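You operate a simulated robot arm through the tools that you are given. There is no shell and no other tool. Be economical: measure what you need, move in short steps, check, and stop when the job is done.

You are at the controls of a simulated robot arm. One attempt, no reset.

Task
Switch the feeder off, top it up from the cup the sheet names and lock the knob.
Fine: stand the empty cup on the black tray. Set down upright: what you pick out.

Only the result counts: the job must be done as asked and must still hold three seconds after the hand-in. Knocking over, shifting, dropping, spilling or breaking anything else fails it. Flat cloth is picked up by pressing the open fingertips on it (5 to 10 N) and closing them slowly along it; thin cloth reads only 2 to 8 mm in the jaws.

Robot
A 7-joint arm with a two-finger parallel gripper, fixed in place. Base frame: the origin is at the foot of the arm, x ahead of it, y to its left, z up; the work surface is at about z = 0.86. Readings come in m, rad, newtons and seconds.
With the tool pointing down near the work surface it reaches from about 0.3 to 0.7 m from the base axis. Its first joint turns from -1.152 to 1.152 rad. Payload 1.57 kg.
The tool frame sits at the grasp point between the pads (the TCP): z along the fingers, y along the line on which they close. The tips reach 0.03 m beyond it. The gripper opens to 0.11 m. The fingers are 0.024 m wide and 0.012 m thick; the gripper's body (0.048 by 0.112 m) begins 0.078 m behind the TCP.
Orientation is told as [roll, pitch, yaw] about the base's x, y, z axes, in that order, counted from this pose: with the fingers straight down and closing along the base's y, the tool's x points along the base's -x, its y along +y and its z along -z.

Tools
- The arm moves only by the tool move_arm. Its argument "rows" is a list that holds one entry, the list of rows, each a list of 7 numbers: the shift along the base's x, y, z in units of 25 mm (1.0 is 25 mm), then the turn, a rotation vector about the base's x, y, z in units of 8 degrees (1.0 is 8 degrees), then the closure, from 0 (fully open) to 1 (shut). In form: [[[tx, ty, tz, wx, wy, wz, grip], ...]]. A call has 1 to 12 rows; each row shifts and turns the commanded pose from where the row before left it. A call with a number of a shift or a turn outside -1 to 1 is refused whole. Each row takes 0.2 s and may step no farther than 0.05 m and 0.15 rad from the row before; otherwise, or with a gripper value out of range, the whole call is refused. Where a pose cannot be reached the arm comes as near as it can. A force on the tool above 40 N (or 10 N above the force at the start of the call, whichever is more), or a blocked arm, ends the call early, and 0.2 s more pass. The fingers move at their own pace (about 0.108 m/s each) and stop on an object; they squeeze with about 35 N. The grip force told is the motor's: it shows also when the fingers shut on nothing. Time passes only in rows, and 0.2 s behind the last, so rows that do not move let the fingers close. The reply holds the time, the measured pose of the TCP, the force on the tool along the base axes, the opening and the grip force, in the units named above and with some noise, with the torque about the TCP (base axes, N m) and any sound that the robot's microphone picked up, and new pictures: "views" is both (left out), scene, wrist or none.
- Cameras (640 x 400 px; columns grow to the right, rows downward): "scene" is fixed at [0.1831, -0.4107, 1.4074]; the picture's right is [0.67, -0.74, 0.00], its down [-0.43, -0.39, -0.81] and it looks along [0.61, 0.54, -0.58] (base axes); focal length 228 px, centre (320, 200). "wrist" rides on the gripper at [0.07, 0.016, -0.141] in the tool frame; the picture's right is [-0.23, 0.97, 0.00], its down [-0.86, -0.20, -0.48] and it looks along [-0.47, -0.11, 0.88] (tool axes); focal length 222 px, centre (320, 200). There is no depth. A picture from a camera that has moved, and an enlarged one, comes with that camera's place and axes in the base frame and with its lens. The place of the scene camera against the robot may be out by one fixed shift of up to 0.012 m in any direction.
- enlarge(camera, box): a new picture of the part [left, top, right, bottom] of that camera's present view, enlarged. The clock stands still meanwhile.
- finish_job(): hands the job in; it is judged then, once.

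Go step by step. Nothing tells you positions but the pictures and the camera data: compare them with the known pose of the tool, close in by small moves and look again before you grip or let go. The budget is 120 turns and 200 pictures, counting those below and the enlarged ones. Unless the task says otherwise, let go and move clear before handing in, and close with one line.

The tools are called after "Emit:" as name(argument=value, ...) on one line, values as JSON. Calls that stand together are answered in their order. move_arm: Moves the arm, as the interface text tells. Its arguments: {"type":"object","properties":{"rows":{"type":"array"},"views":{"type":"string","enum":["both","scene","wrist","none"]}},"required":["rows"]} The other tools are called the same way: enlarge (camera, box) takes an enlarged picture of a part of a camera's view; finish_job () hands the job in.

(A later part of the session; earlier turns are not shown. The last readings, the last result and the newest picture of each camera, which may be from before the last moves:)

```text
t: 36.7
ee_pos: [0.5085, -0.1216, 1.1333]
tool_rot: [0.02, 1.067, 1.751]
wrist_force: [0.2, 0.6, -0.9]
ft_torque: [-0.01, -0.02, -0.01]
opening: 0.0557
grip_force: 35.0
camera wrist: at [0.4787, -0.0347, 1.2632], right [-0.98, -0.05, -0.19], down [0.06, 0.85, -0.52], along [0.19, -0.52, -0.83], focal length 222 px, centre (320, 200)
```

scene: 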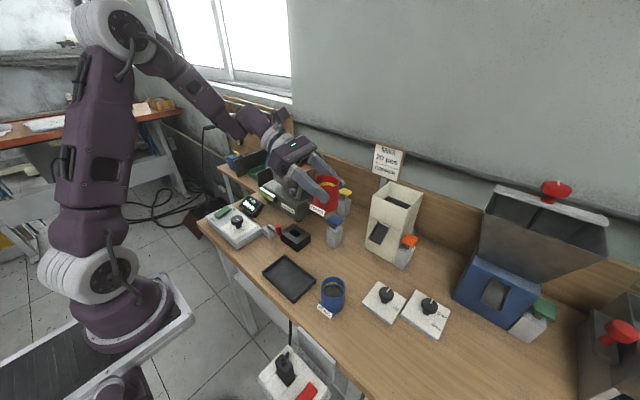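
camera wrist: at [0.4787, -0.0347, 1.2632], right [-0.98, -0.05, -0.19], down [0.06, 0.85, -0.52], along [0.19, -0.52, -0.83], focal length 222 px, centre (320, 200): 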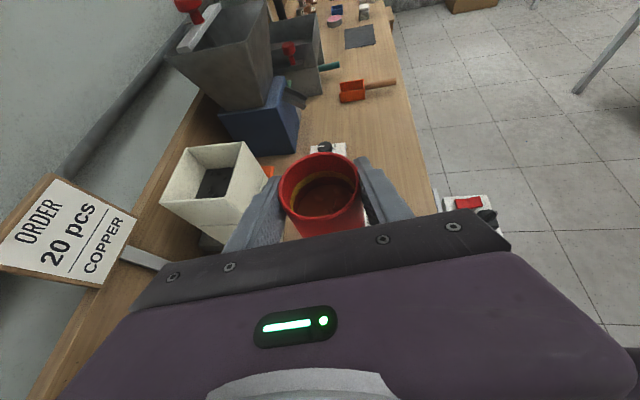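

The cup is clear and upright. I'll carry it over the bowl, at about (0.665, 0.15), at z of about 1.18, turning with the arm.

Emit:
move_arm(rows=[[[0.2, 0.3, 0.3, 0, 0, 0.1, 0.62], [0.4, 0.6, 0.4, 0, 0, 0.2, 0.62], [0.5, 0.9, 0.4, 0, 0, 0.3, 0.62], [0.5, 0.9, 0.4, 0, 0, 0.3, 0.62], [0.5, 0.9, 0.3, 0, 0, 0.3, 0.62], [0.5, 0.9, 0.2, 0, 0, 0.3, 0.62], [0.5, 0.9, 0, 0, 0, 0.3, 0.62], [0.5, 0.9, 0, 0, 0, 0.3, 0.62], [0.5, 0.9, 0, 0, 0, 0.3, 0.62], [0.4, 0.8, 0, 0, 0, 0.3, 0.62], [0.4, 0.6, 0, 0, 0, 0.3, 0.62], [0.2, 0.3, 0, 0, 0, 0.2, 0.62]]])

```text
t: 39.3
ee_pos: [0.6332, 0.1013, 1.1811]
tool_rot: [0.02, 1.068, 2.197]
wrist_force: [-0.2, 0.4, -1.0]
ft_torque: [0.03, 0.0, 0.02]
opening: 0.0554
grip_force: 34.9
camera wrist: at [0.5696, 0.1665, 1.3117], right [-0.86, -0.47, -0.19], down [-0.32, 0.79, -0.52], along [0.4, -0.39, -0.83], focal length 222 px, centre (320, 200)
```

scene: 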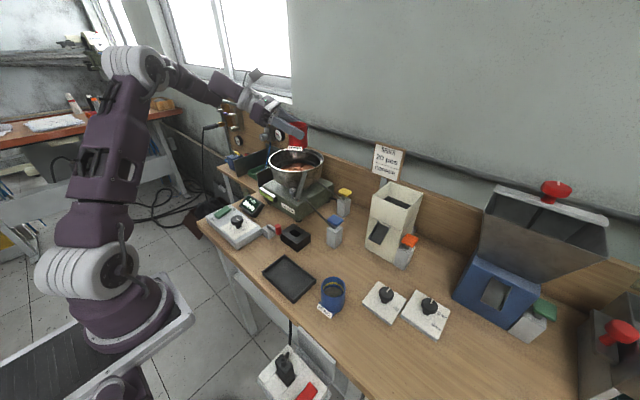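
wrist: 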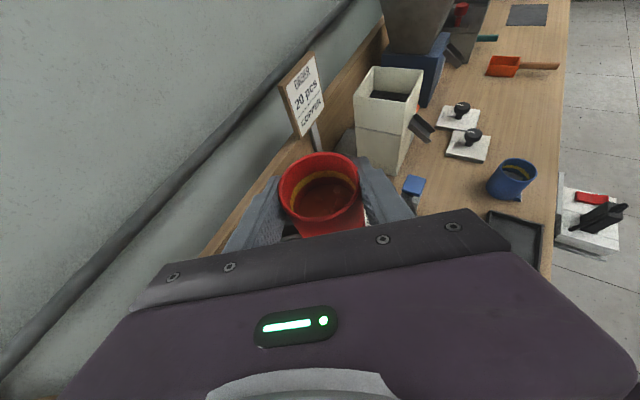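

The scene projection agrees with the tool pose, and the bowl centre should be near (0.661, 0.143) with its rim at about 1.045. I'll move over it and check the scene view.

Emit:
move_arm(rows=[[[0.4, 0.4, -0.2, 0, 0, 0.1, 0.62], [0.4, 0.5, -0.3, 0, 0, 0.1, 0.62], [0.4, 0.5, -0.3, 0, 0, 0.1, 0.62], [0.2, 0.4, -0.2, 0, 0, 0.1, 0.62], [0, 0, 0, 0, 0, 0, 0.62], [0, 0, 0, 0, 0, 0, 0.62]]], views="none")

Emit:
enlarge(camera="scene", box=[220, 80, 360, 225])

```text
t: 40.7
ee_pos: [0.6702, 0.1474, 1.158]
tool_rot: [0.02, 1.069, 2.252]
wrist_force: [-0.4, 0.7, -1.9]
ft_torque: [-0.03, 0.02, -0.01]
opening: 0.0552
grip_force: 34.6
```

```text
2.76 times, centred on (290, 152) of scene
camera zoom: at [0.1831, -0.4107, 1.4074], right [0.67, -0.74, 0.0], down [-0.43, -0.39, -0.81], along [0.61, 0.54, -0.58], focal length 630 px, centre (403, 331)
```

zoom: 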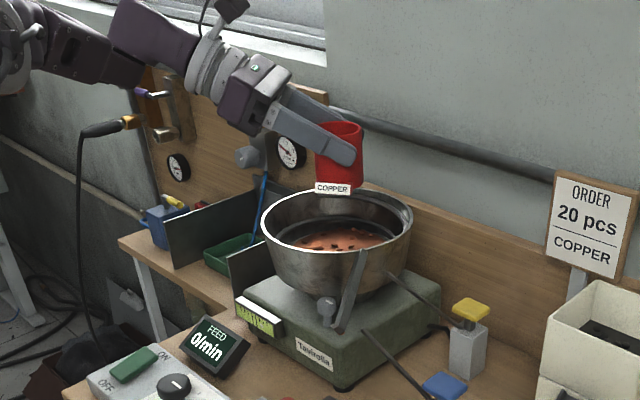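

The cup is above the bowl. I'll start rolling it about the tool axis so the mouth tips inward toward the robot, over the bowl.

Emit:
move_arm(rows=[[[0.15, 0.1, 0, 0.552, -0.681, -0.482, 0.65], [0.15, 0.1, 0, 0.552, -0.681, -0.482, 0.65], [0, 0, -0.2, 0.552, -0.681, -0.482, 0.65], [0, 0, -0.2, 0.552, -0.681, -0.482, 0.65], [0, 0, -0.2, 0.552, -0.681, -0.482, 0.65], [0, 0, 0, 0.552, -0.681, -0.482, 0.65], [0, 0, 0, 0.552, -0.681, -0.482, 0.65], [0, 0, 0, 0, 0, 0, 0.65]]], views="none")

Emit:
enlarge(camera="scene", box=[220, 80, 360, 225])

```text
t: 42.5
ee_pos: [0.6759, 0.1527, 1.1424]
tool_rot: [-0.967, 0.51, 0.995]
wrist_force: [-0.1, -0.1, -1.3]
ft_torque: [0.01, 0.0, 0.01]
opening: 0.0553
grip_force: 34.4
```

```text
2.76 times, centred on (290, 152) of scene
camera zoom: at [0.1831, -0.4107, 1.4074], right [0.67, -0.74, 0.0], down [-0.43, -0.39, -0.81], along [0.61, 0.54, -0.58], focal length 630 px, centre (403, 331)
```

zoom: 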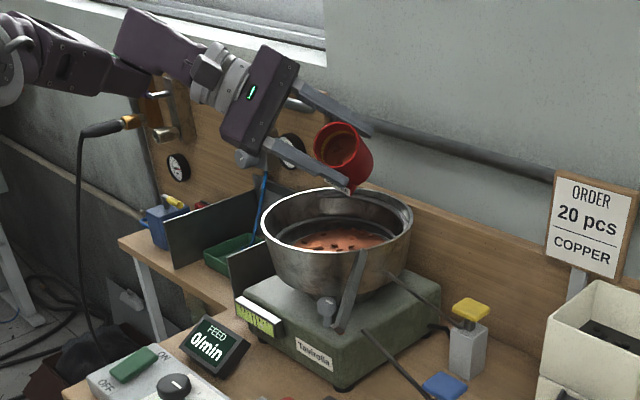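

Emit:
move_arm(rows=[[[0, 0, 0, 0.552, -0.681, -0.482, 0.65], [0, 0, 0, 0.552, -0.681, -0.482, 0.65], [0, 0, 0, 0.552, -0.681, -0.482, 0.65], [0, 0, 0, 0.552, -0.681, -0.482, 0.65], [0, 0, 0, 0.552, -0.681, -0.482, 0.65], [0, 0, 0, 0, 0, 0, 0.65]]], views="none")

Emit:
enlarge(camera="scene", box=[250, 90, 350, 200])

```text
t: 43.9
ee_pos: [0.677, 0.1525, 1.1431]
tool_rot: [-1.047, -0.093, 0.627]
wrist_force: [0.3, 0.0, -1.0]
ft_torque: [-0.01, 0.05, 0.02]
opening: 0.0555
grip_force: 35.1
```

```text
3.64 times, centred on (300, 145) of scene
camera zoom: at [0.1831, -0.4107, 1.4074], right [0.67, -0.74, 0.0], down [-0.43, -0.39, -0.81], along [0.61, 0.54, -0.58], focal length 830 px, centre (393, 400)
```

zoom: 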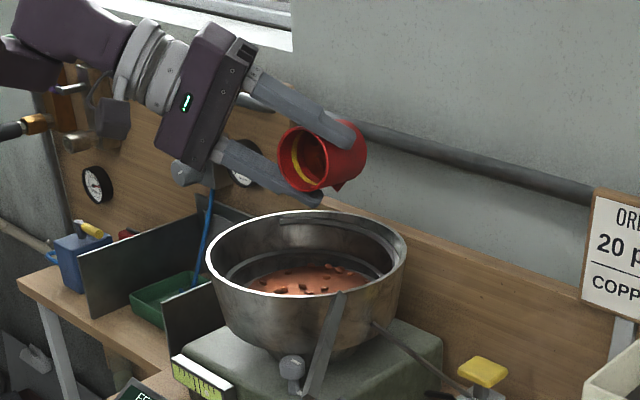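

Emit:
move_arm(rows=[[[0, 0, 0, 0.552, -0.681, -0.482, 0.65], [0, 0, 0, 0.552, -0.681, -0.482, 0.65], [0, 0, 0, 0.552, -0.681, -0.482, 0.65], [0, 0, 0, 0.552, -0.681, -0.482, 0.65], [0, 0, 0.1, -0.777, -0.63, 0, 0.65], [0, 0, 0.1, -0.777, -0.63, 0, 0.65], [0, 0, 0, 0, 0, 0, 0.65], [0, 0, 0, 0, 0, 0, 0.65]]], views="none")

Emit:
enlarge(camera="scene", box=[250, 90, 350, 200])

```text
t: 45.7
ee_pos: [0.677, 0.1513, 1.1489]
tool_rot: [-1.272, -0.647, 0.51]
wrist_force: [0.1, 0.1, -0.2]
ft_torque: [-0.02, 0.04, -0.04]
opening: 0.0554
grip_force: 35.5
```

```text
3.64 times, centred on (300, 145) of scene
camera zoom: at [0.1831, -0.4107, 1.4074], right [0.67, -0.74, 0.0], down [-0.43, -0.39, -0.81], along [0.61, 0.54, -0.58], focal length 830 px, centre (393, 400)
```

zoom: 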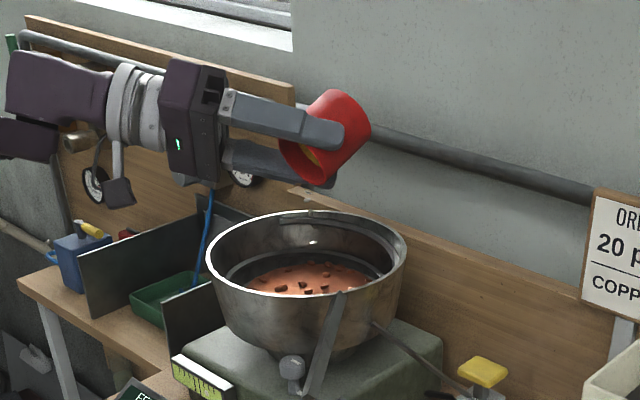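

Pieces seem to be flowing and the weight has dropped. I'll tip it farther to empty it fully.

Emit:
move_arm(rows=[[[0, 0, 0, 0.614, -0.758, -0.222, 0.65], [0, 0, 0, 0.614, -0.758, -0.222, 0.65], [0, 0, 0, -0.777, -0.63, 0, 0.65], [0, 0, 0, 0.63, -0.776, -0.083, 0.65], [0, 0, 0, 0.63, -0.776, -0.083, 0.65], [0, 0, 0, 0, 0, 0, 0.65], [0, 0, 0, 0, 0, 0, 0.65]]], views="none")

Emit:
enlarge(camera="scene", box=[250, 90, 350, 200])

Emit:
enlarge(camera="wrist", box=[160, 50, 480, 250])

```text
t: 47.3
ee_pos: [0.6759, 0.1514, 1.148]
tool_rot: [-1.308, -1.217, 0.454]
wrist_force: [-0.3, -1.1, -0.7]
ft_torque: [0.05, 0.06, 0.02]
opening: 0.0554
grip_force: 35.3
```

```text
3.64 times, centred on (300, 145) of scene
camera zoom: at [0.1831, -0.4107, 1.4074], right [0.67, -0.74, 0.0], down [-0.43, -0.39, -0.81], along [0.61, 0.54, -0.58], focal length 830 px, centre (393, 400)
```

zoom: 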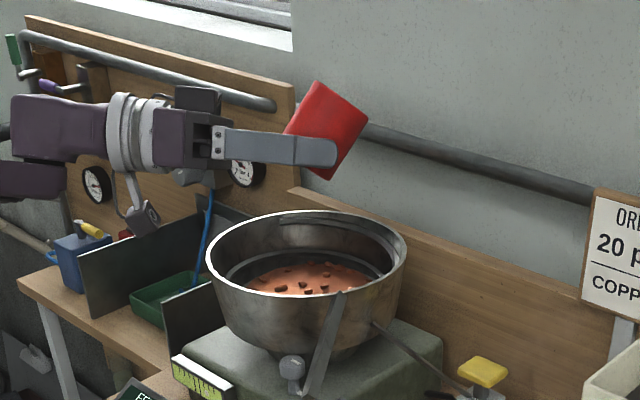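

```text
2.00 times, centred on (320, 150) of wrist
camera zoom: at [0.576, 0.2592, 1.09], right [0.75, 0.65, -0.11], down [-0.18, 0.37, 0.91], along [0.63, -0.67, 0.39], focal length 444 px, centre (320, 300)
```

zoom: 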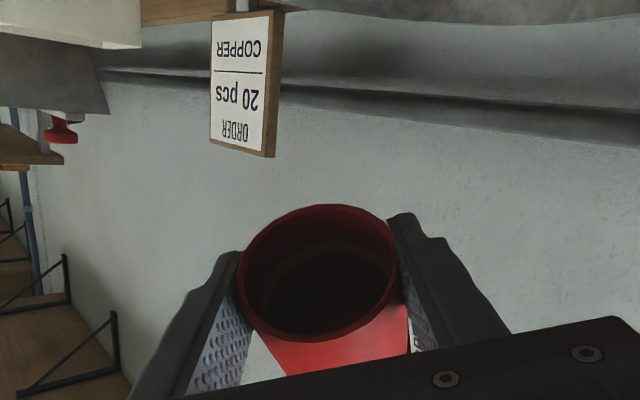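

Emit:
enlarge(camera="wrist", box=[260, 140, 380, 230])

Emit:
enlarge(camera="scene", box=[265, 140, 330, 190])

Emit:
enlarge(camera="scene", box=[200, 170, 380, 290])

```text
4.44 times, centred on (320, 185) of wrist
camera zoom: at [0.576, 0.2592, 1.09], right [0.75, 0.65, -0.11], down [-0.18, 0.37, 0.91], along [0.63, -0.67, 0.39], focal length 987 px, centre (320, 267)
```

zoom: 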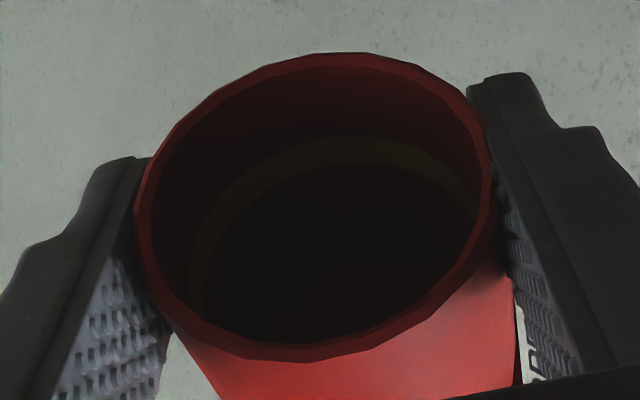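

```text
8.00 times, centred on (298, 165) of scene
camera zoom: at [0.1831, -0.4107, 1.4074], right [0.67, -0.74, 0.0], down [-0.43, -0.39, -0.81], along [0.61, 0.54, -0.58], focal length 1826 px, centre (500, 480)
```

zoom: 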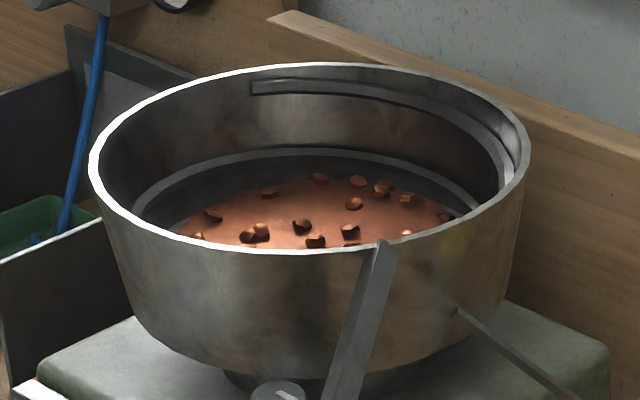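

```text
3.33 times, centred on (290, 230) of scene
camera zoom: at [0.1831, -0.4107, 1.4074], right [0.67, -0.74, 0.0], down [-0.43, -0.39, -0.81], along [0.61, 0.54, -0.58], focal length 761 px, centre (420, 100)
```

zoom: 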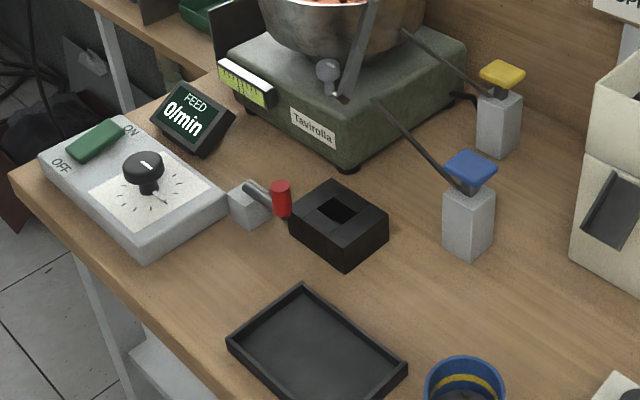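

No spill is visible. I'll wiggle once, then turn the cup back upright to look inside, staying over the bowl.

Emit:
move_arm(rows=[[[0, 0, 0.3, 0.63, -0.776, -0.083, 0.65], [0, 0, -0.3, -0.63, 0.776, 0.083, 0.65], [0, 0, 0.3, 0.63, -0.776, -0.083, 0.65], [0, 0, -0.3, -0.63, 0.776, 0.083, 0.65], [0, 0, 0, 0, 0, 0, 0.65], [0, 0, 0, -0.63, 0.776, 0.083, 0.65], [0, 0, 0, -0.63, 0.776, 0.083, 0.65], [0, 0, 0, 0.777, 0.63, 0, 0.65], [0, 0, 0, -0.614, 0.758, 0.222, 0.65], [0, 0, 0, -0.614, 0.758, 0.222, 0.65], [0, 0, 0, 0.777, 0.63, 0, 0.65], [0, 0, 0, 0.777, 0.63, 0, 0.65]]], views="none")

Emit:
move_arm(rows=[[[0, 0, 0, -0.552, 0.681, 0.482, 0.65], [0, 0, 0, -0.552, 0.681, 0.482, 0.65], [0, 0, 0, -0.552, 0.681, 0.482, 0.65], [0, 0, 0, -0.552, 0.681, 0.482, 0.65], [0, 0, 0, -0.552, 0.681, 0.482, 0.65], [0, 0, 0, -0.552, 0.681, 0.482, 0.65], [0, 0, 0, -0.552, 0.681, 0.482, 0.65], [0, 0, 0, -0.552, 0.681, 0.482, 0.65], [0, 0, 0, -0.552, 0.681, 0.482, 0.65], [0, 0, 0, -0.552, 0.681, 0.482, 0.65], [0, 0, 0, -0.552, 0.681, 0.482, 0.65], [0, 0, 0, -0.552, 0.681, 0.482, 0.65]]], views="none")

Emit:
move_arm(rows=[[[0, 0, 0, -0.552, 0.681, 0.482, 0.65], [0, 0, 0, -0.552, 0.681, 0.482, 0.65], [0, 0, 0, -0.552, 0.681, 0.482, 0.65], [0, 0, 0, -0.552, 0.681, 0.482, 0.65], [0, 0, 0, 0, 0, 0, 0.65], [0, 0, 0, 0, 0, 0, 0.65]]])

Emit:
enlarge(camera="wrist", box=[240, 130, 400, 250])

```text
t: 49.9
ee_pos: [0.6763, 0.1524, 1.1473]
tool_rot: [-0.941, -0.57, 0.319]
wrist_force: [-0.8, 0.4, -1.3]
ft_torque: [-0.01, 0.04, -0.03]
opening: 0.0553
grip_force: 34.4
```

```text
t: 52.5
ee_pos: [0.6773, 0.1523, 1.1486]
tool_rot: [-0.748, 0.84, 1.34]
wrist_force: [0.9, 0.0, -0.6]
ft_torque: [-0.01, 0.02, 0.01]
opening: 0.0555
grip_force: 34.8
```

```text
t: 53.9
ee_pos: [0.6772, 0.1534, 1.1491]
tool_rot: [0.02, 1.068, 2.255]
wrist_force: [-0.5, -0.3, -1.6]
ft_torque: [0.04, 0.0, -0.04]
opening: 0.0552
grip_force: 34.9
camera wrist: at [0.6095, 0.2137, 1.2782], right [-0.84, -0.52, -0.19], down [-0.36, 0.77, -0.52], along [0.42, -0.37, -0.83], focal length 222 px, centre (320, 200)
```

scene: 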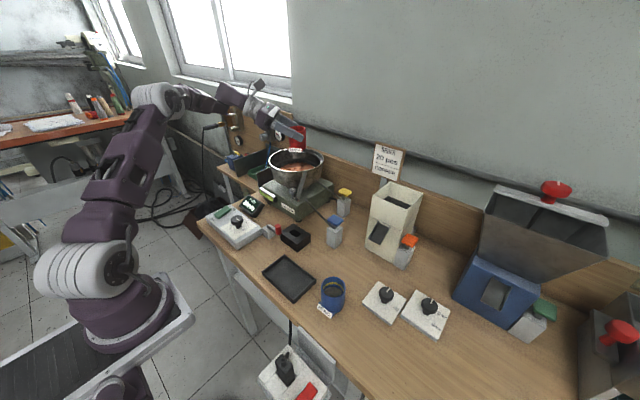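
wrist: 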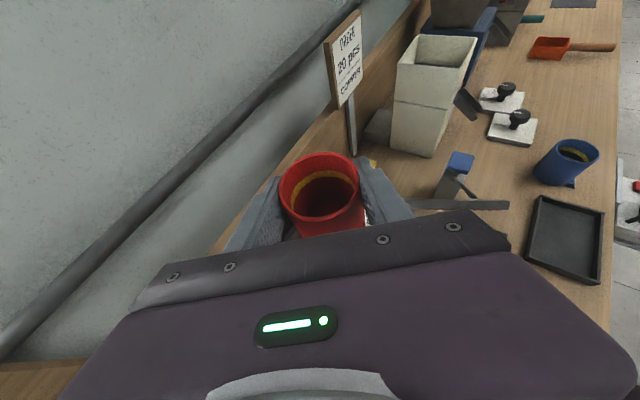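

```text
3.33 times, centred on (320, 190) of wrist
camera zoom: at [0.6095, 0.2137, 1.2782], right [-0.84, -0.52, -0.19], down [-0.36, 0.77, -0.52], along [0.42, -0.37, -0.83], focal length 740 px, centre (320, 233)
```

zoom: 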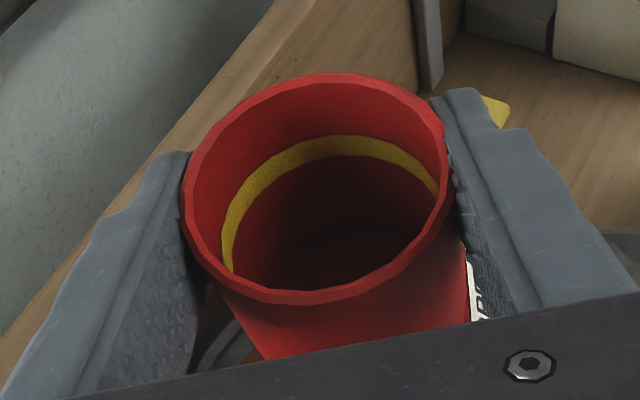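

The cup is empty and no spill is visible. I'll carry it over to above the tray at (0.412, -0.08), turning back to the same hand azimuth.

Emit:
move_arm(rows=[[[-0.4, -0.4, 0.4, 0, 0, -0.1, 0.62], [-0.8, -0.7, 0.3, 0, 0, -0.3, 0.62], [-0.95, -0.85, 0, 0, 0, -0.33, 0.62], [-0.95, -0.85, 0, 0, 0, -0.33, 0.62], [-0.95, -0.85, 0, 0, 0, -0.33, 0.62], [-0.95, -0.85, 0, 0, 0, -0.33, 0.62], [-0.95, -0.85, 0, 0, 0, -0.33, 0.62], [-0.95, -0.85, 0, 0, 0, -0.33, 0.62], [-0.95, -0.85, 0, 0, 0, -0.33, 0.62], [-0.95, -0.85, -0.3, 0, 0, -0.33, 0.62], [-0.95, -0.75, -0.5, 0, 0, -0.33, 0.62], [-0.85, -0.6, -0.5, 0, 0, -0.2, 0.62]]], views="none")

Emit:
move_arm(rows=[[[0, 0, -0.4, 0, 0, 0, 0.62], [0, 0, -0.6, 0, 0, 0, 0.62], [0, 0, -0.6, 0, 0, 0, 0.62], [0, 0, 0, 0, 0, 0, 0.62]]])

```text
t: 56.5
ee_pos: [0.4093, -0.0793, 1.1305]
tool_rot: [0.018, 1.066, 1.755]
wrist_force: [-0.3, 0.3, -1.0]
ft_torque: [0.01, -0.03, -0.02]
opening: 0.0555
grip_force: 35.0
```

```text
t: 57.5
ee_pos: [0.4104, -0.0783, 1.0924]
tool_rot: [0.018, 1.066, 1.754]
wrist_force: [-0.9, -0.1, -1.0]
ft_torque: [-0.01, -0.02, 0.02]
opening: 0.0555
grip_force: 35.2
camera wrist: at [0.3812, 0.008, 1.2222], right [-0.98, -0.05, -0.19], down [0.05, 0.85, -0.52], along [0.19, -0.52, -0.83], focal length 222 px, centre (320, 200)
```

scene: 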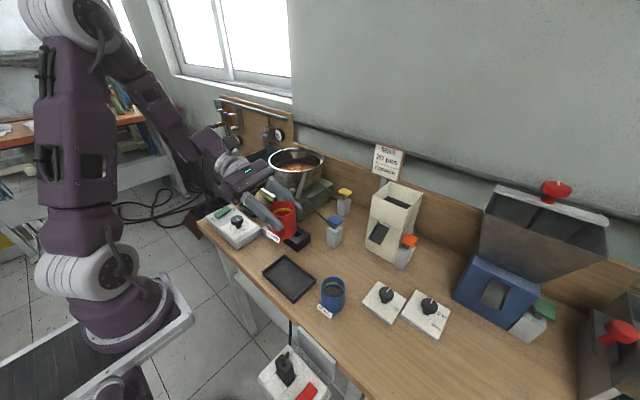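
wrist: 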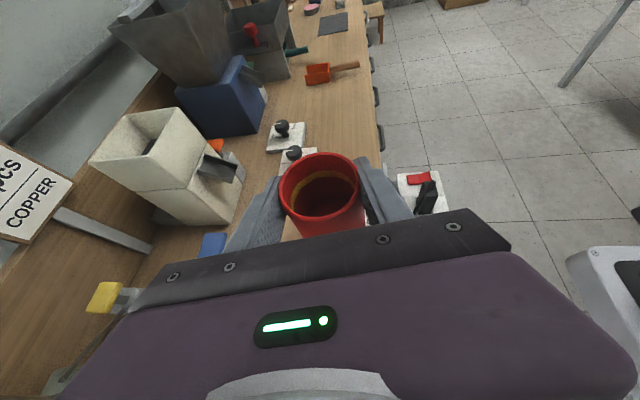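

Emit:
move_arm(rows=[[[0, 0, -0.7, 0, 0, 0, 0.62], [0, 0, -0.9, 0, 0, 0, 0.62], [0, 0, -0.9, 0, 0, 0, 0.62], [0, 0, -0.9, 0, 0, 0, 0.62], [0, 0, -0.8, 0, 0, 0, 0.62], [0, 0, -0.5, 0, 0, 0, 0.62], [0, 0, 0, 0, 0, 0, 0.62]]], views="scene")

Emit:
enlarge(camera="scene", box=[200, 190, 350, 310])

```text
t: 59.1
ee_pos: [0.4104, -0.0785, 0.9757]
tool_rot: [0.018, 1.068, 1.753]
wrist_force: [-0.1, -1.0, -1.3]
ft_torque: [0.01, 0.0, -0.01]
opening: 0.0552
grip_force: 35.6
```

scene: 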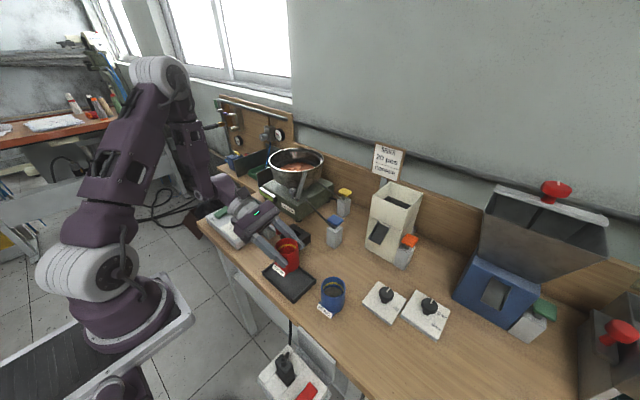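

```text
3.33 times, centred on (275, 250) of scene
camera zoom: at [0.1831, -0.4107, 1.4074], right [0.67, -0.74, 0.0], down [-0.43, -0.39, -0.81], along [0.61, 0.54, -0.58], focal length 761 px, centre (470, 33)
```

zoom: 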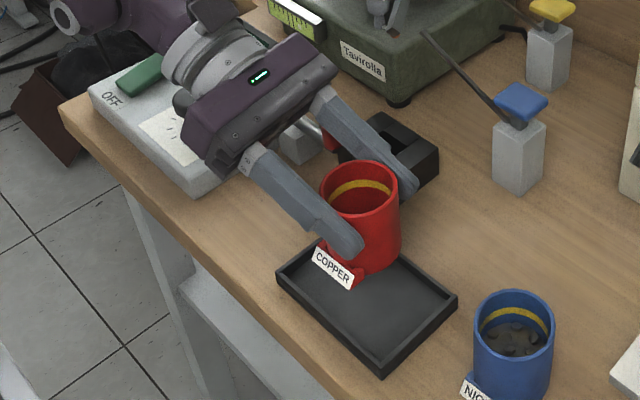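

Emit:
enlarge(camera="scene", box=[195, 170, 285, 250])

```text
5.00 times, centred on (240, 210) of scene
camera zoom: at [0.1831, -0.4107, 1.4074], right [0.67, -0.74, 0.0], down [-0.43, -0.39, -0.81], along [0.61, 0.54, -0.58], focal length 1141 px, centre (720, 150)
```

zoom: 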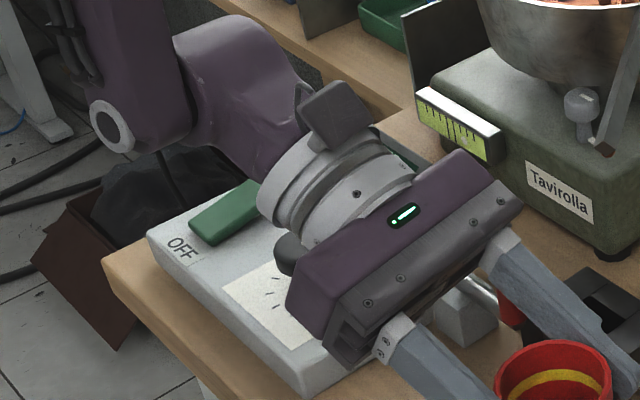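

Clearance to the knob and lever looks fine. I'll lower slowly onto the tray.

Emit:
move_arm(rows=[[[0, 0, -0.6, 0, 0, 0, 0.62], [0, 0, -0.6, 0, 0, 0, 0.62], [0, 0, -0.4, 0, 0, 0, 0.62], [0, 0, -0.2, 0, 0, 0, 0.62], [0, 0, 0, 0, 0, 0, 0.62]]], views="scene")

Emit:
enlarge(camera="scene", box=[225, 200, 345, 310])

```text
t: 60.3
ee_pos: [0.4116, -0.078, 0.9299]
tool_rot: [0.019, 1.069, 1.753]
wrist_force: [-1.0, -0.1, -1.7]
ft_torque: [-0.01, 0.0, 0.04]
opening: 0.0554
grip_force: 35.1
```

scene: 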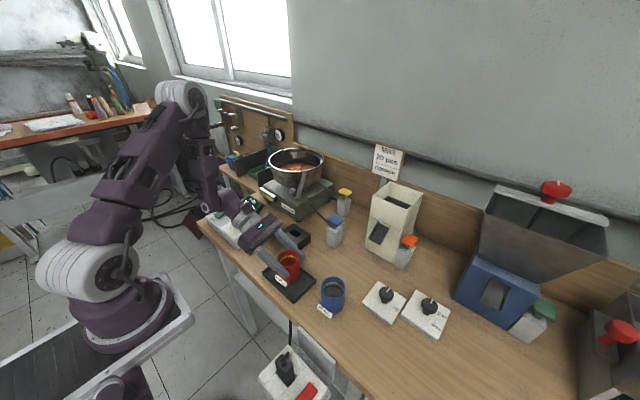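

```text
3.64 times, centred on (285, 255) of scene
camera zoom: at [0.1831, -0.4107, 1.4074], right [0.67, -0.74, 0.0], down [-0.43, -0.39, -0.81], along [0.61, 0.54, -0.58], focal length 830 px, centre (447, 0)
```

zoom: 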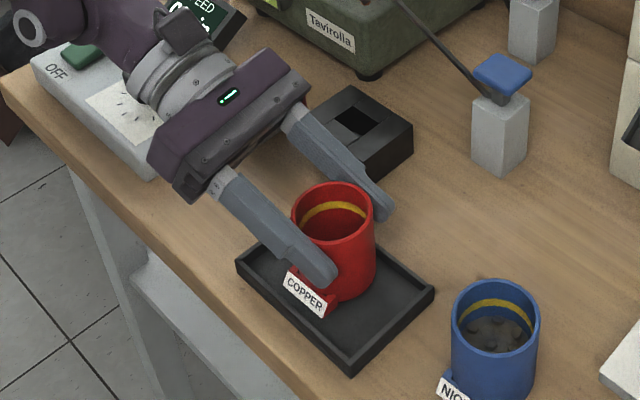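

Emit:
move_arm(rows=[[[0, 0, -0.1, 0, 0, 0, 0.62], [0, 0, -0.1, 0, 0, 0, 0.62], [0, 0, 0, 0, 0, 0, 0.62]]], views="none")

Emit:
move_arm(rows=[[[0, 0, -0.08, 0, 0, 0, 0.62], [0, 0, 0, 0, 0, 0, 0.62]]], views="none")

```text
t: 61.1
ee_pos: [0.4117, -0.0778, 0.9251]
tool_rot: [0.021, 1.067, 1.754]
wrist_force: [-0.1, 0.7, -1.2]
ft_torque: [-0.01, 0.0, 0.02]
opening: 0.0551
grip_force: 34.7
```

```text
t: 61.7
ee_pos: [0.4111, -0.0774, 0.9236]
tool_rot: [0.019, 1.069, 1.755]
wrist_force: [0.2, -0.6, -1.2]
ft_torque: [-0.01, 0.04, -0.02]
opening: 0.0553
grip_force: 35.0
```

Emit:
move_arm(rows=[[[0, 0, -0.08, 0, 0, 0, 0.62], [0, 0, 0, 0, 0, 0, 0.62]]], views="none")

Emit:
move_arm(rows=[[[0, 0, -0.06, 0, 0, 0, 0.62], [0, 0, 0, 0, 0, 0, 0.62]]], views="none")

```text
t: 62.3
ee_pos: [0.4115, -0.0788, 0.9216]
tool_rot: [0.018, 1.069, 1.751]
wrist_force: [-2.5, 2.0, 12.2]
ft_torque: [0.3, -0.11, 0.06]
opening: 0.0552
grip_force: 34.8
```

```text
t: 62.9
ee_pos: [0.4119, -0.0791, 0.9214]
tool_rot: [0.017, 1.072, 1.752]
wrist_force: [-6.5, 5.3, 30.8]
ft_torque: [0.51, -0.03, 0.15]
opening: 0.0552
grip_force: 34.9
```

It is seated on the tray. I'll ease off slightly, then open the fingers gently.

Emit:
move_arm(rows=[[[0, 0, 0.08, 0, 0, 0, 0.62], [0, 0, 0, 0, 0, 0, 0.5], [0, 0, 0, 0, 0, 0, 0.47], [0, 0, 0, 0, 0, 0, 0.42], [0, 0, 0, 0, 0, 0, 0.35], [0, 0, 0, 0, 0, 0, 0.28], [0, 0, 0, 0, 0, 0, 0.25], [0, 0, 0, 0, 0, 0, 0.25]]], views="none")

Emit:
enlarge(camera="scene", box=[225, 200, 345, 310])

Emit:
enlarge(camera="wrist", box=[200, 130, 440, 260])

```text
t: 64.7
ee_pos: [0.4126, -0.0776, 0.9227]
tool_rot: [0.019, 1.068, 1.754]
wrist_force: [-0.2, -0.9, 0.7]
ft_torque: [0.04, -0.03, 0.02]
opening: 0.0825
grip_force: 0.0
```

```text
3.64 times, centred on (285, 255) of scene
camera zoom: at [0.1831, -0.4107, 1.4074], right [0.67, -0.74, 0.0], down [-0.43, -0.39, -0.81], along [0.61, 0.54, -0.58], focal length 830 px, centre (447, 0)
```

zoom: 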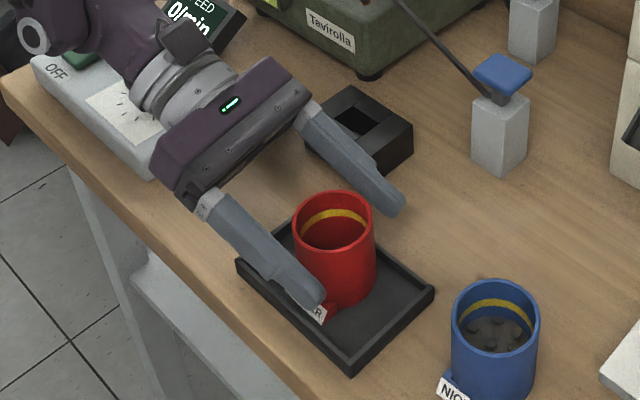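

```text
2.67 times, centred on (320, 195) of wrist
camera zoom: at [0.3822, 0.0081, 1.0515], right [-0.98, -0.05, -0.19], down [0.05, 0.85, -0.52], along [0.19, -0.52, -0.83], focal length 592 px, centre (320, 213)
```

zoom: 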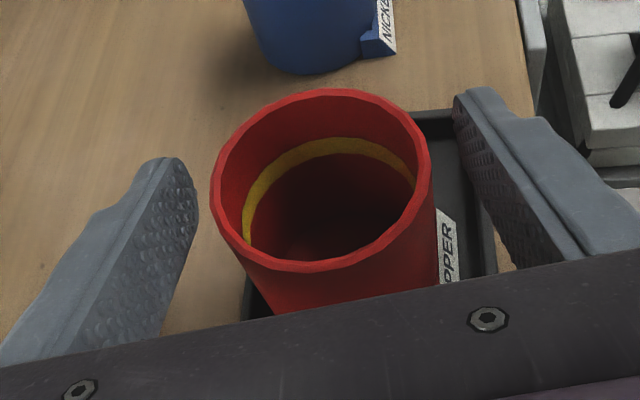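

The cup stands on the tray, so I'll rise straight up.

Emit:
move_arm(rows=[[[0, 0, 0.4, 0, 0, 0, 0.25], [0, 0, 0.8, 0, 0, 0, 0.25], [0, 0, 1, 0, 0, 0, 0.25], [0, 0, 1, 0, 0, 0, 0.25], [0, 0, 1, 0, 0, 0, 0.25], [0, 0, 1, 0, 0, 0, 0.25], [0, 0, 1, 0, 0, 0, 0.25], [0, 0, 1, 0, 0, 0, 0.25], [0, 0, 1, 0, 0, 0, 0.25], [0, 0, 0, 0, 0, 0, 0.25]]], views="none")

Emit:
move_arm(rows=[[[0, 0, 0, 0.98, 0.17, 0, 0.25], [0, 0, 0, 0.98, 0.17, 0, 0.25], [0, 0, 0, 0.98, 0.17, 0, 0.25], [0, 0, 0, 0.98, 0.17, 0, 0.25], [0, 0, 0, 0.98, 0.17, 0, 0.25], [0, 0, 0, 0.98, 0.17, 0, 0.25], [0, 0, 0, 0.98, 0.17, 0, 0.25], [0, 0, 0, 0.55, 0.1, 0, 0.25], [0, 0, 0, 0, 0, 0, 0.25]]])

Emit:
enlarge(camera="scene", box=[195, 190, 355, 310])

```text
t: 66.9
ee_pos: [0.4111, -0.0795, 1.1274]
tool_rot: [0.021, 1.067, 1.755]
wrist_force: [-0.1, -0.1, 0.3]
ft_torque: [0.0, 0.02, 0.0]
opening: 0.0824
grip_force: 0.2
```

```text
t: 68.9
ee_pos: [0.4115, -0.0779, 1.1272]
tool_rot: [0.01, 0.014, 1.747]
wrist_force: [-0.3, 0.2, 0.1]
ft_torque: [-0.01, 0.02, -0.03]
opening: 0.0825
grip_force: 0.1
camera wrist: at [0.4088, -0.1477, 1.27], right [-1.0, 0.05, 0.01], down [0.05, 0.89, 0.46], along [0.02, 0.46, -0.89], focal length 222 px, centre (320, 200)
```

scene: 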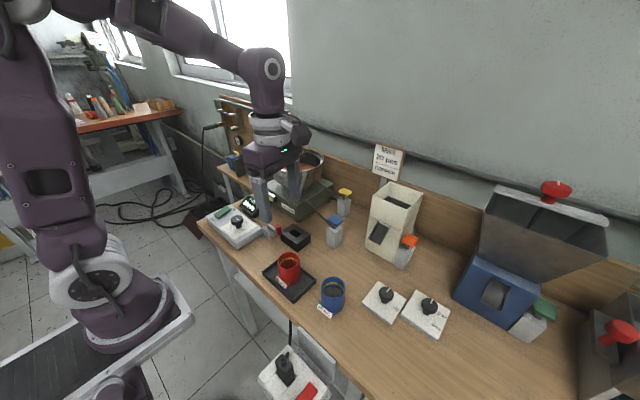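
wrist: 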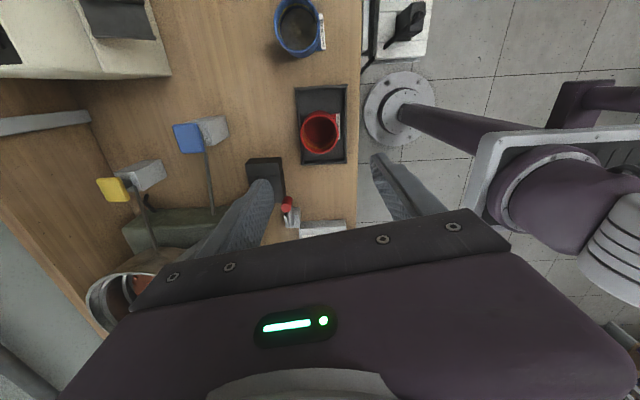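

```text
3.33 times, centred on (275, 250) of scene
camera zoom: at [0.1831, -0.4107, 1.4074], right [0.67, -0.74, 0.0], down [-0.43, -0.39, -0.81], along [0.61, 0.54, -0.58], focal length 761 px, centre (470, 33)
```

zoom: 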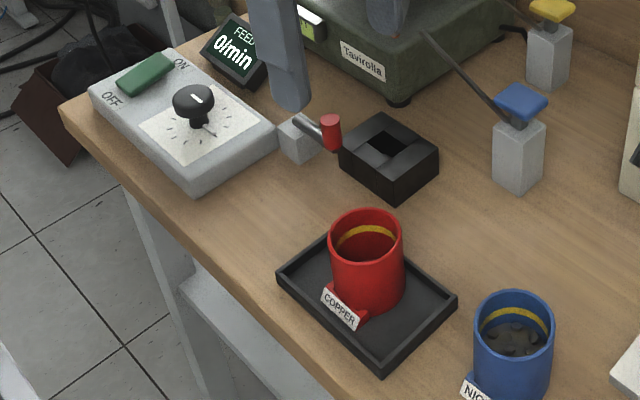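

Emit:
enlarge(camera="wrist", box=[235, 150, 375, 240])

```text
4.44 times, centred on (305, 195) of wrist
camera zoom: at [0.4088, -0.1477, 1.27], right [-1.0, 0.05, 0.01], down [0.05, 0.89, 0.46], along [0.02, 0.46, -0.89], focal length 987 px, centre (387, 222)
```

zoom: 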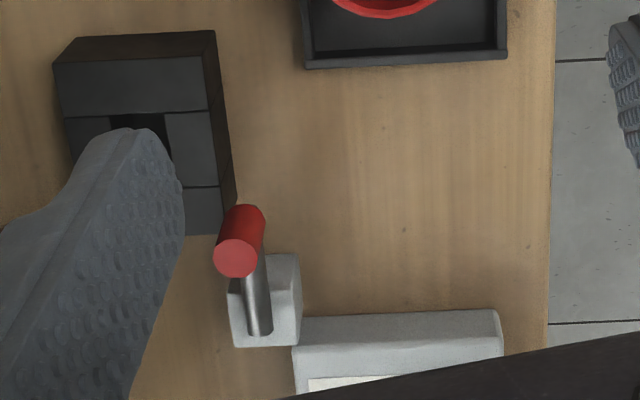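

The cup is fine. The handle is a vertical cylinder at about (0.475, 0.039), z 0.895 to 0.935, on a rod pivoting on the block near (0.474, 0.088). I'll hover above the handle with a 30 mm opening.

Emit:
move_arm(rows=[[[0.5, 0.9, 0, 0, 0, 0, 0.73], [0.5, 0.9, -0.7, 0, 0, 0, 0.73], [0.5, 0.9, -0.8, 0, 0, 0, 0.73], [0.5, 0.9, -0.8, 0, 0, 0, 0.73], [0.5, 0.9, -0.8, 0, 0, 0, 0.73], [0.04, 0.2, -0.8, 0, 0, 0, 0.73], [0, 0, 0, 0, 0, 0, 0.73]]])

Emit:
enlarge(camera="wrist", box=[230, 110, 410, 230])

Emit:
enlarge(camera="scene", box=[220, 190, 320, 260])

```text
t: 70.5
ee_pos: [0.4745, 0.0375, 1.0287]
tool_rot: [0.009, 0.018, 1.747]
wrist_force: [0.4, 0.5, 0.0]
ft_torque: [0.02, 0.02, -0.01]
opening: 0.0296
grip_force: 0.1
camera wrist: at [0.4721, -0.032, 1.1719], right [-1.0, 0.05, 0.01], down [0.05, 0.89, 0.46], along [0.02, 0.46, -0.89], focal length 222 px, centre (320, 200)
```

scene: 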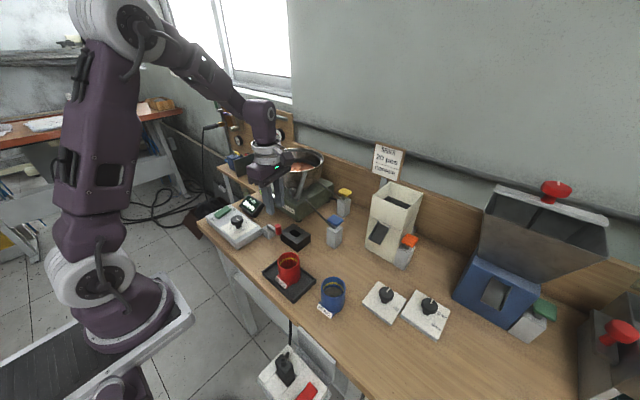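
wrist: 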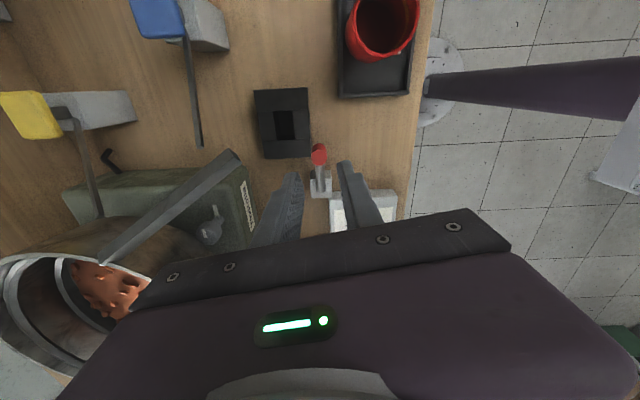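

```text
3.33 times, centred on (320, 170) of wrist
camera zoom: at [0.4721, -0.032, 1.1719], right [-1.0, 0.05, 0.01], down [0.05, 0.89, 0.46], along [0.02, 0.46, -0.89], focal length 740 px, centre (320, 300)
```

zoom: 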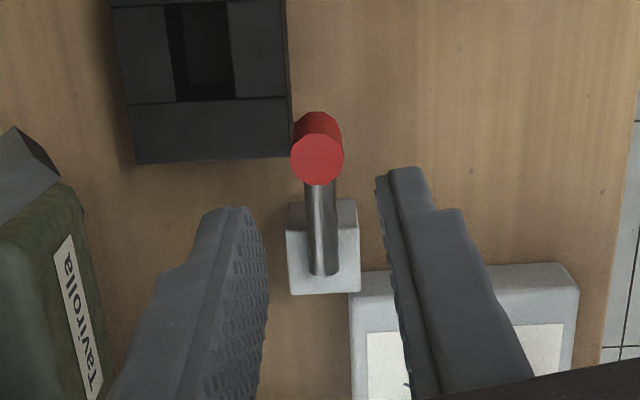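

```text
5.71 times, centred on (270, 225) of scene
camera zoom: at [0.1831, -0.4107, 1.4074], right [0.67, -0.74, 0.0], down [-0.43, -0.39, -0.81], along [0.61, 0.54, -0.58], focal length 1304 px, centre (606, 57)
```

zoom: 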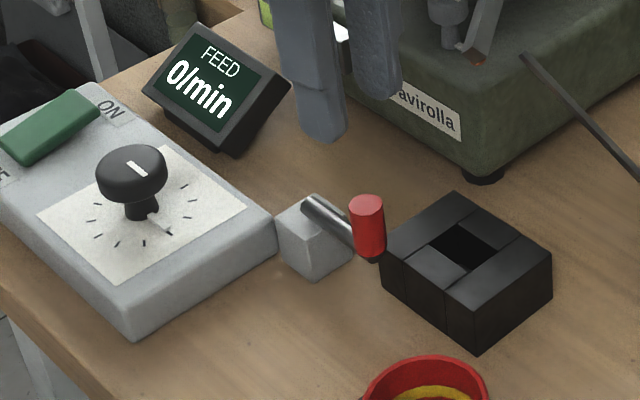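

Aligned over the handle. I'll descend to TCP z of about 0.944, with the fingers loosely around the handle.

Emit:
move_arm(rows=[[[0.04, 0.03, -0.8, 0, 0, 0, 0.73], [0, 0, -0.8, 0, 0, 0, 0.73], [0, 0, -0.8, 0, 0, 0, 0.73], [0, 0, -0.5, 0, 0, 0, 0.73], [0, 0, -0.45, 0, 0, 0, 0.73], [0, 0, 0, 0, 0, 0, 0.73]]], views="none")

Emit:
enlarge(camera="wrist", box=[230, 110, 410, 230])

Emit:
enlarge(camera="scene", box=[240, 200, 320, 256])

```text
t: 71.9
ee_pos: [0.4757, 0.04, 0.9463]
tool_rot: [0.01, 0.017, 1.748]
wrist_force: [0.2, 0.2, -0.2]
ft_torque: [0.0, 0.01, 0.02]
opening: 0.0297
grip_force: 0.0
```

```text
3.33 times, centred on (320, 170) of wrist
camera zoom: at [0.4737, -0.0288, 1.0887], right [-1.0, 0.05, 0.01], down [0.05, 0.89, 0.46], along [0.02, 0.46, -0.89], focal length 740 px, centre (320, 300)
```

zoom: 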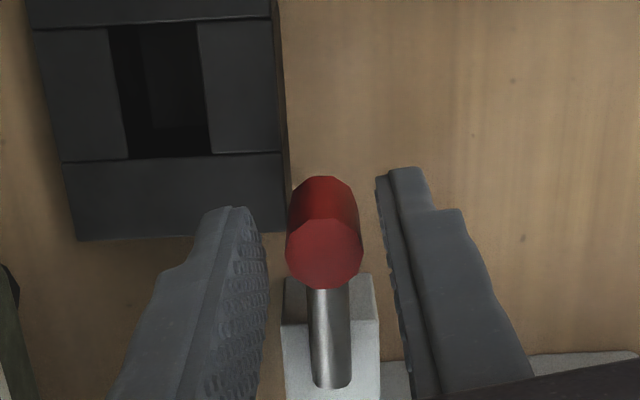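

```text
7.14 times, centred on (280, 228) of scene
camera zoom: at [0.1831, -0.4107, 1.4074], right [0.67, -0.74, 0.0], down [-0.43, -0.39, -0.81], along [0.61, 0.54, -0.58], focal length 1630 px, centre (606, 0)
```

zoom: 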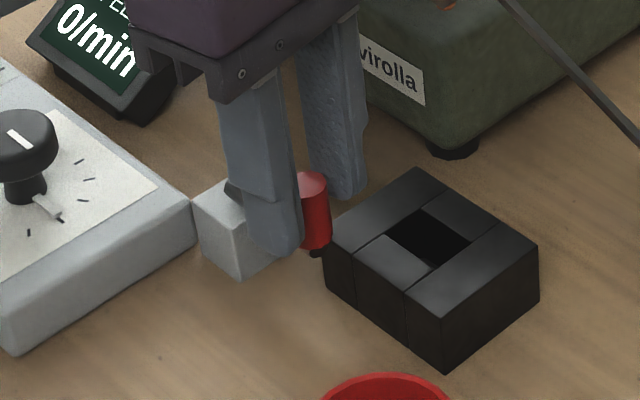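

The fingers straddle the handle. I'll gently try pushing it toward -x, toward the panel, and watch the force.

Emit:
move_arm(rows=[[[-0.25, 0, -0.08, 0, 0, 0, 0.73], [-0.25, 0, 0, 0, 0, -0.5, 0.73], [-0.25, 0.05, 0, 0, 0, -0.5, 0.73], [0, 0, 0, 0, 0, 0, 0.73]]], views="none")

Emit:
enlarge(camera="wrist", box=[230, 110, 410, 230])

```text
t: 72.9
ee_pos: [0.4575, 0.0414, 0.9439]
tool_rot: [0.008, 0.017, 1.609]
wrist_force: [0.4, -1.1, -0.7]
ft_torque: [-0.02, -0.03, 0.0]
opening: 0.03
grip_force: 0.0
```

```text
3.33 times, centred on (320, 170) of wrist
camera zoom: at [0.445, -0.0266, 1.0863], right [-0.98, 0.19, 0.01], down [0.17, 0.87, 0.46], along [0.08, 0.45, -0.89], focal length 740 px, centre (320, 300)
```

zoom: 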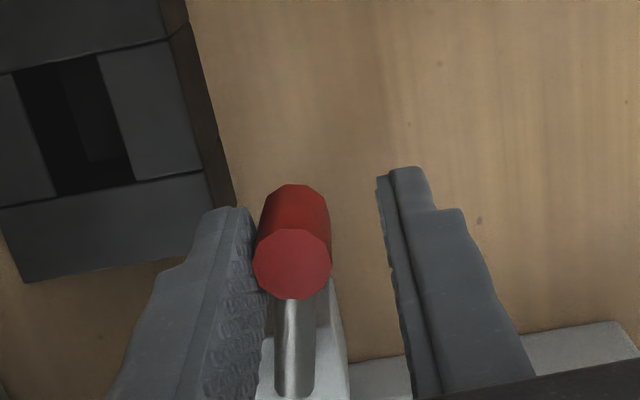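

It moves freely toward -x. I'll follow the arc about the pivot in small steps.

Emit:
move_arm(rows=[[[-0.25, 0.15, 0, 0, 0, -1, 0.73], [-0.21, 0.18, 0, 0, 0, -1, 0.73], [-0.26, 0.25, 0, 0, 0, -1, 0.73], [-0.23, 0.26, 0, 0, 0, -1, 0.73], [0, 0, 0, 0, 0, 0, 0.73]]], views="wrist")

Emit:
enlarge(camera="scene", box=[220, 190, 320, 260])

```text
t: 74.1
ee_pos: [0.4345, 0.0624, 0.9444]
tool_rot: [0.009, 0.018, 1.048]
wrist_force: [-0.4, 0.0, 0.5]
ft_torque: [0.03, -0.01, -0.01]
opening: 0.0303
grip_force: 0.7
camera wrist: at [0.3878, 0.0111, 1.0873], right [-0.73, 0.68, 0.01], down [0.61, 0.65, 0.46], along [0.31, 0.34, -0.89], focal length 222 px, centre (320, 200)
```

wrist: 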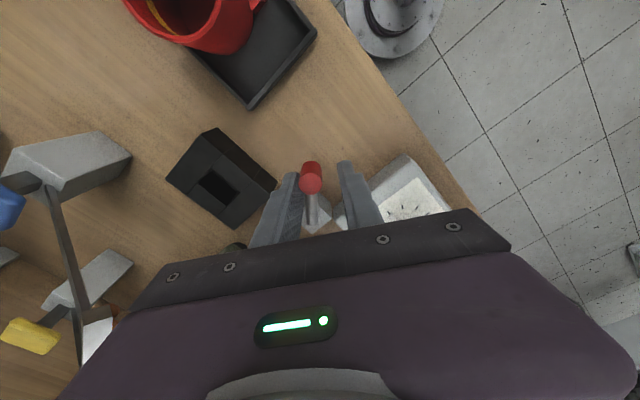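

```text
5.71 times, centred on (270, 225) of scene
camera zoom: at [0.1831, -0.4107, 1.4074], right [0.67, -0.74, 0.0], down [-0.43, -0.39, -0.81], along [0.61, 0.54, -0.58], focal length 1304 px, centre (606, 57)
```

zoom: 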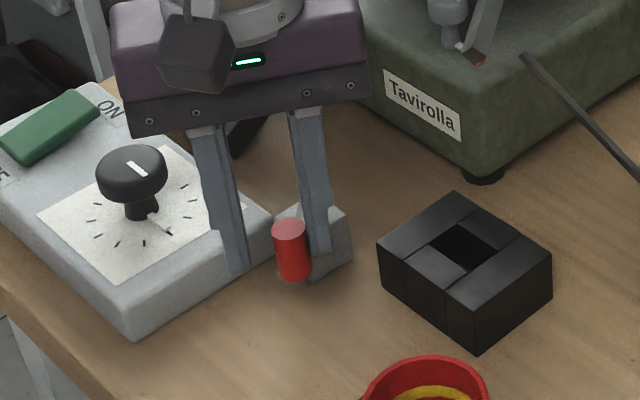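

The lever rotates about the vertical axis as expected. I'll continue the arc.

Emit:
move_arm(rows=[[[-0.16, 0.31, 0, 0, 0, -1, 0.73], [-0.11, 0.33, 0, 0, 0, -1, 0.73], [-0.05, 0.35, 0, 0, 0, -1, 0.73], [0.01, 0.35, 0, 0, 0, -1, 0.73], [0, 0, 0, 0, 0, 0, 0.73]]], views="wrist")

Emit:
enlarge(camera="scene", box=[220, 190, 320, 260])

```text
t: 75.3
ee_pos: [0.4266, 0.0953, 0.9442]
tool_rot: [0.01, 0.017, 0.488]
wrist_force: [5.5, -17.7, 1.9]
ft_torque: [-0.58, -0.15, 0.09]
opening: 0.0464
grip_force: 8.9
camera wrist: at [0.3603, 0.0763, 1.0864], right [-0.26, 0.97, 0.0], down [0.86, 0.23, 0.46], along [0.45, 0.12, -0.89], focal length 222 px, centre (320, 200)
```

wrist: 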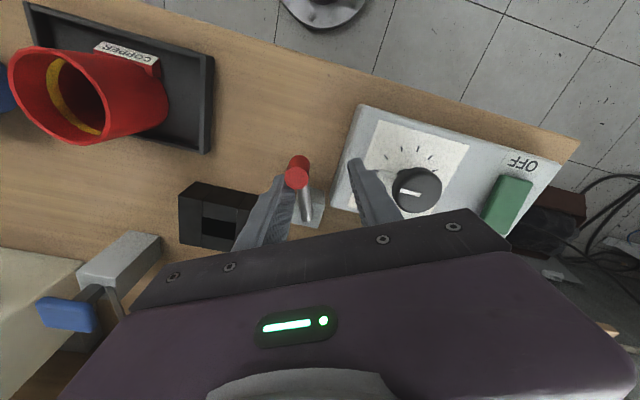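

```text
5.71 times, centred on (270, 225) of scene
camera zoom: at [0.1832, -0.4112, 1.4072], right [0.67, -0.74, 0.0], down [-0.43, -0.39, -0.81], along [0.61, 0.54, -0.58], focal length 1304 px, centre (606, 57)
```

zoom: 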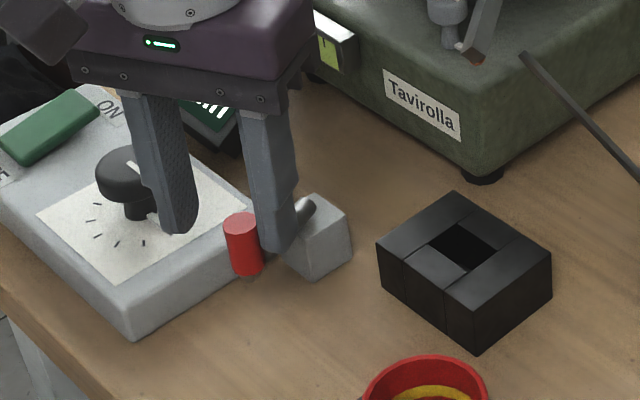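

A stop was met with about 18 N at roughly a quarter turn. I'll relax the push and look.

Emit:
move_arm(rows=[[[0, -0.2, 0, 0, 0, 0, 0.7], [0, -0.2, 0, 0, 0, 0, 0.7], [0, 0, 0, 0, 0, 0, 0.7]]], views="none")

Emit:
enlarge(camera="wrist", box=[230, 110, 450, 240])

Emit:
enlarge(camera="scene", box=[220, 190, 320, 260])

```text
t: 76.1
ee_pos: [0.4254, 0.0874, 0.9445]
tool_rot: [0.01, 0.019, 0.492]
wrist_force: [1.1, -0.7, -0.4]
ft_torque: [-0.04, -0.03, 0.04]
opening: 0.0346
grip_force: 1.3
```

```text
2.91 times, centred on (340, 175) of wrist
camera zoom: at [0.3594, 0.0677, 1.0865], right [-0.26, 0.97, 0.01], down [0.86, 0.23, 0.46], along [0.44, 0.12, -0.89], focal length 646 px, centre (262, 273)
```

zoom: 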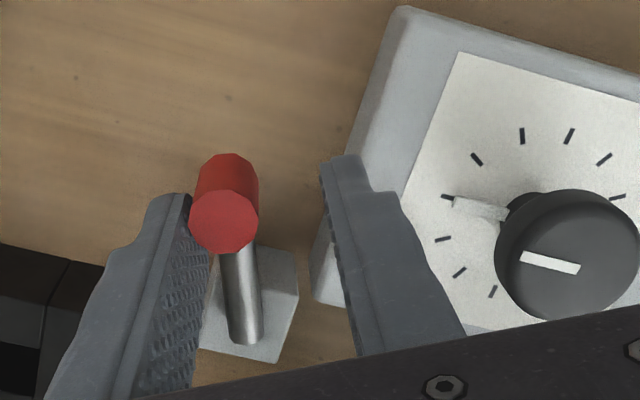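

```text
5.71 times, centred on (270, 225) of scene
camera zoom: at [0.1832, -0.4107, 1.4074], right [0.67, -0.74, 0.0], down [-0.43, -0.39, -0.81], along [0.61, 0.54, -0.58], focal length 1304 px, centre (606, 57)
```

zoom: 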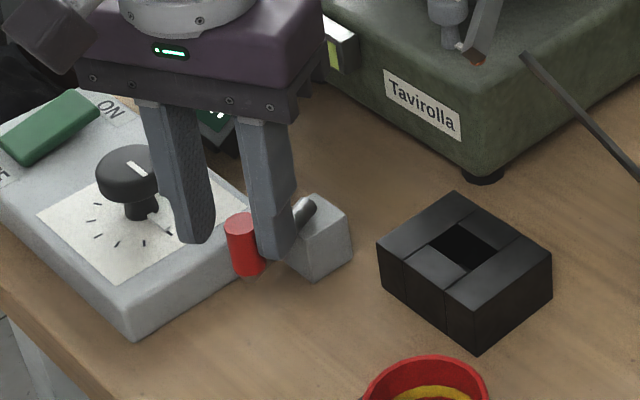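

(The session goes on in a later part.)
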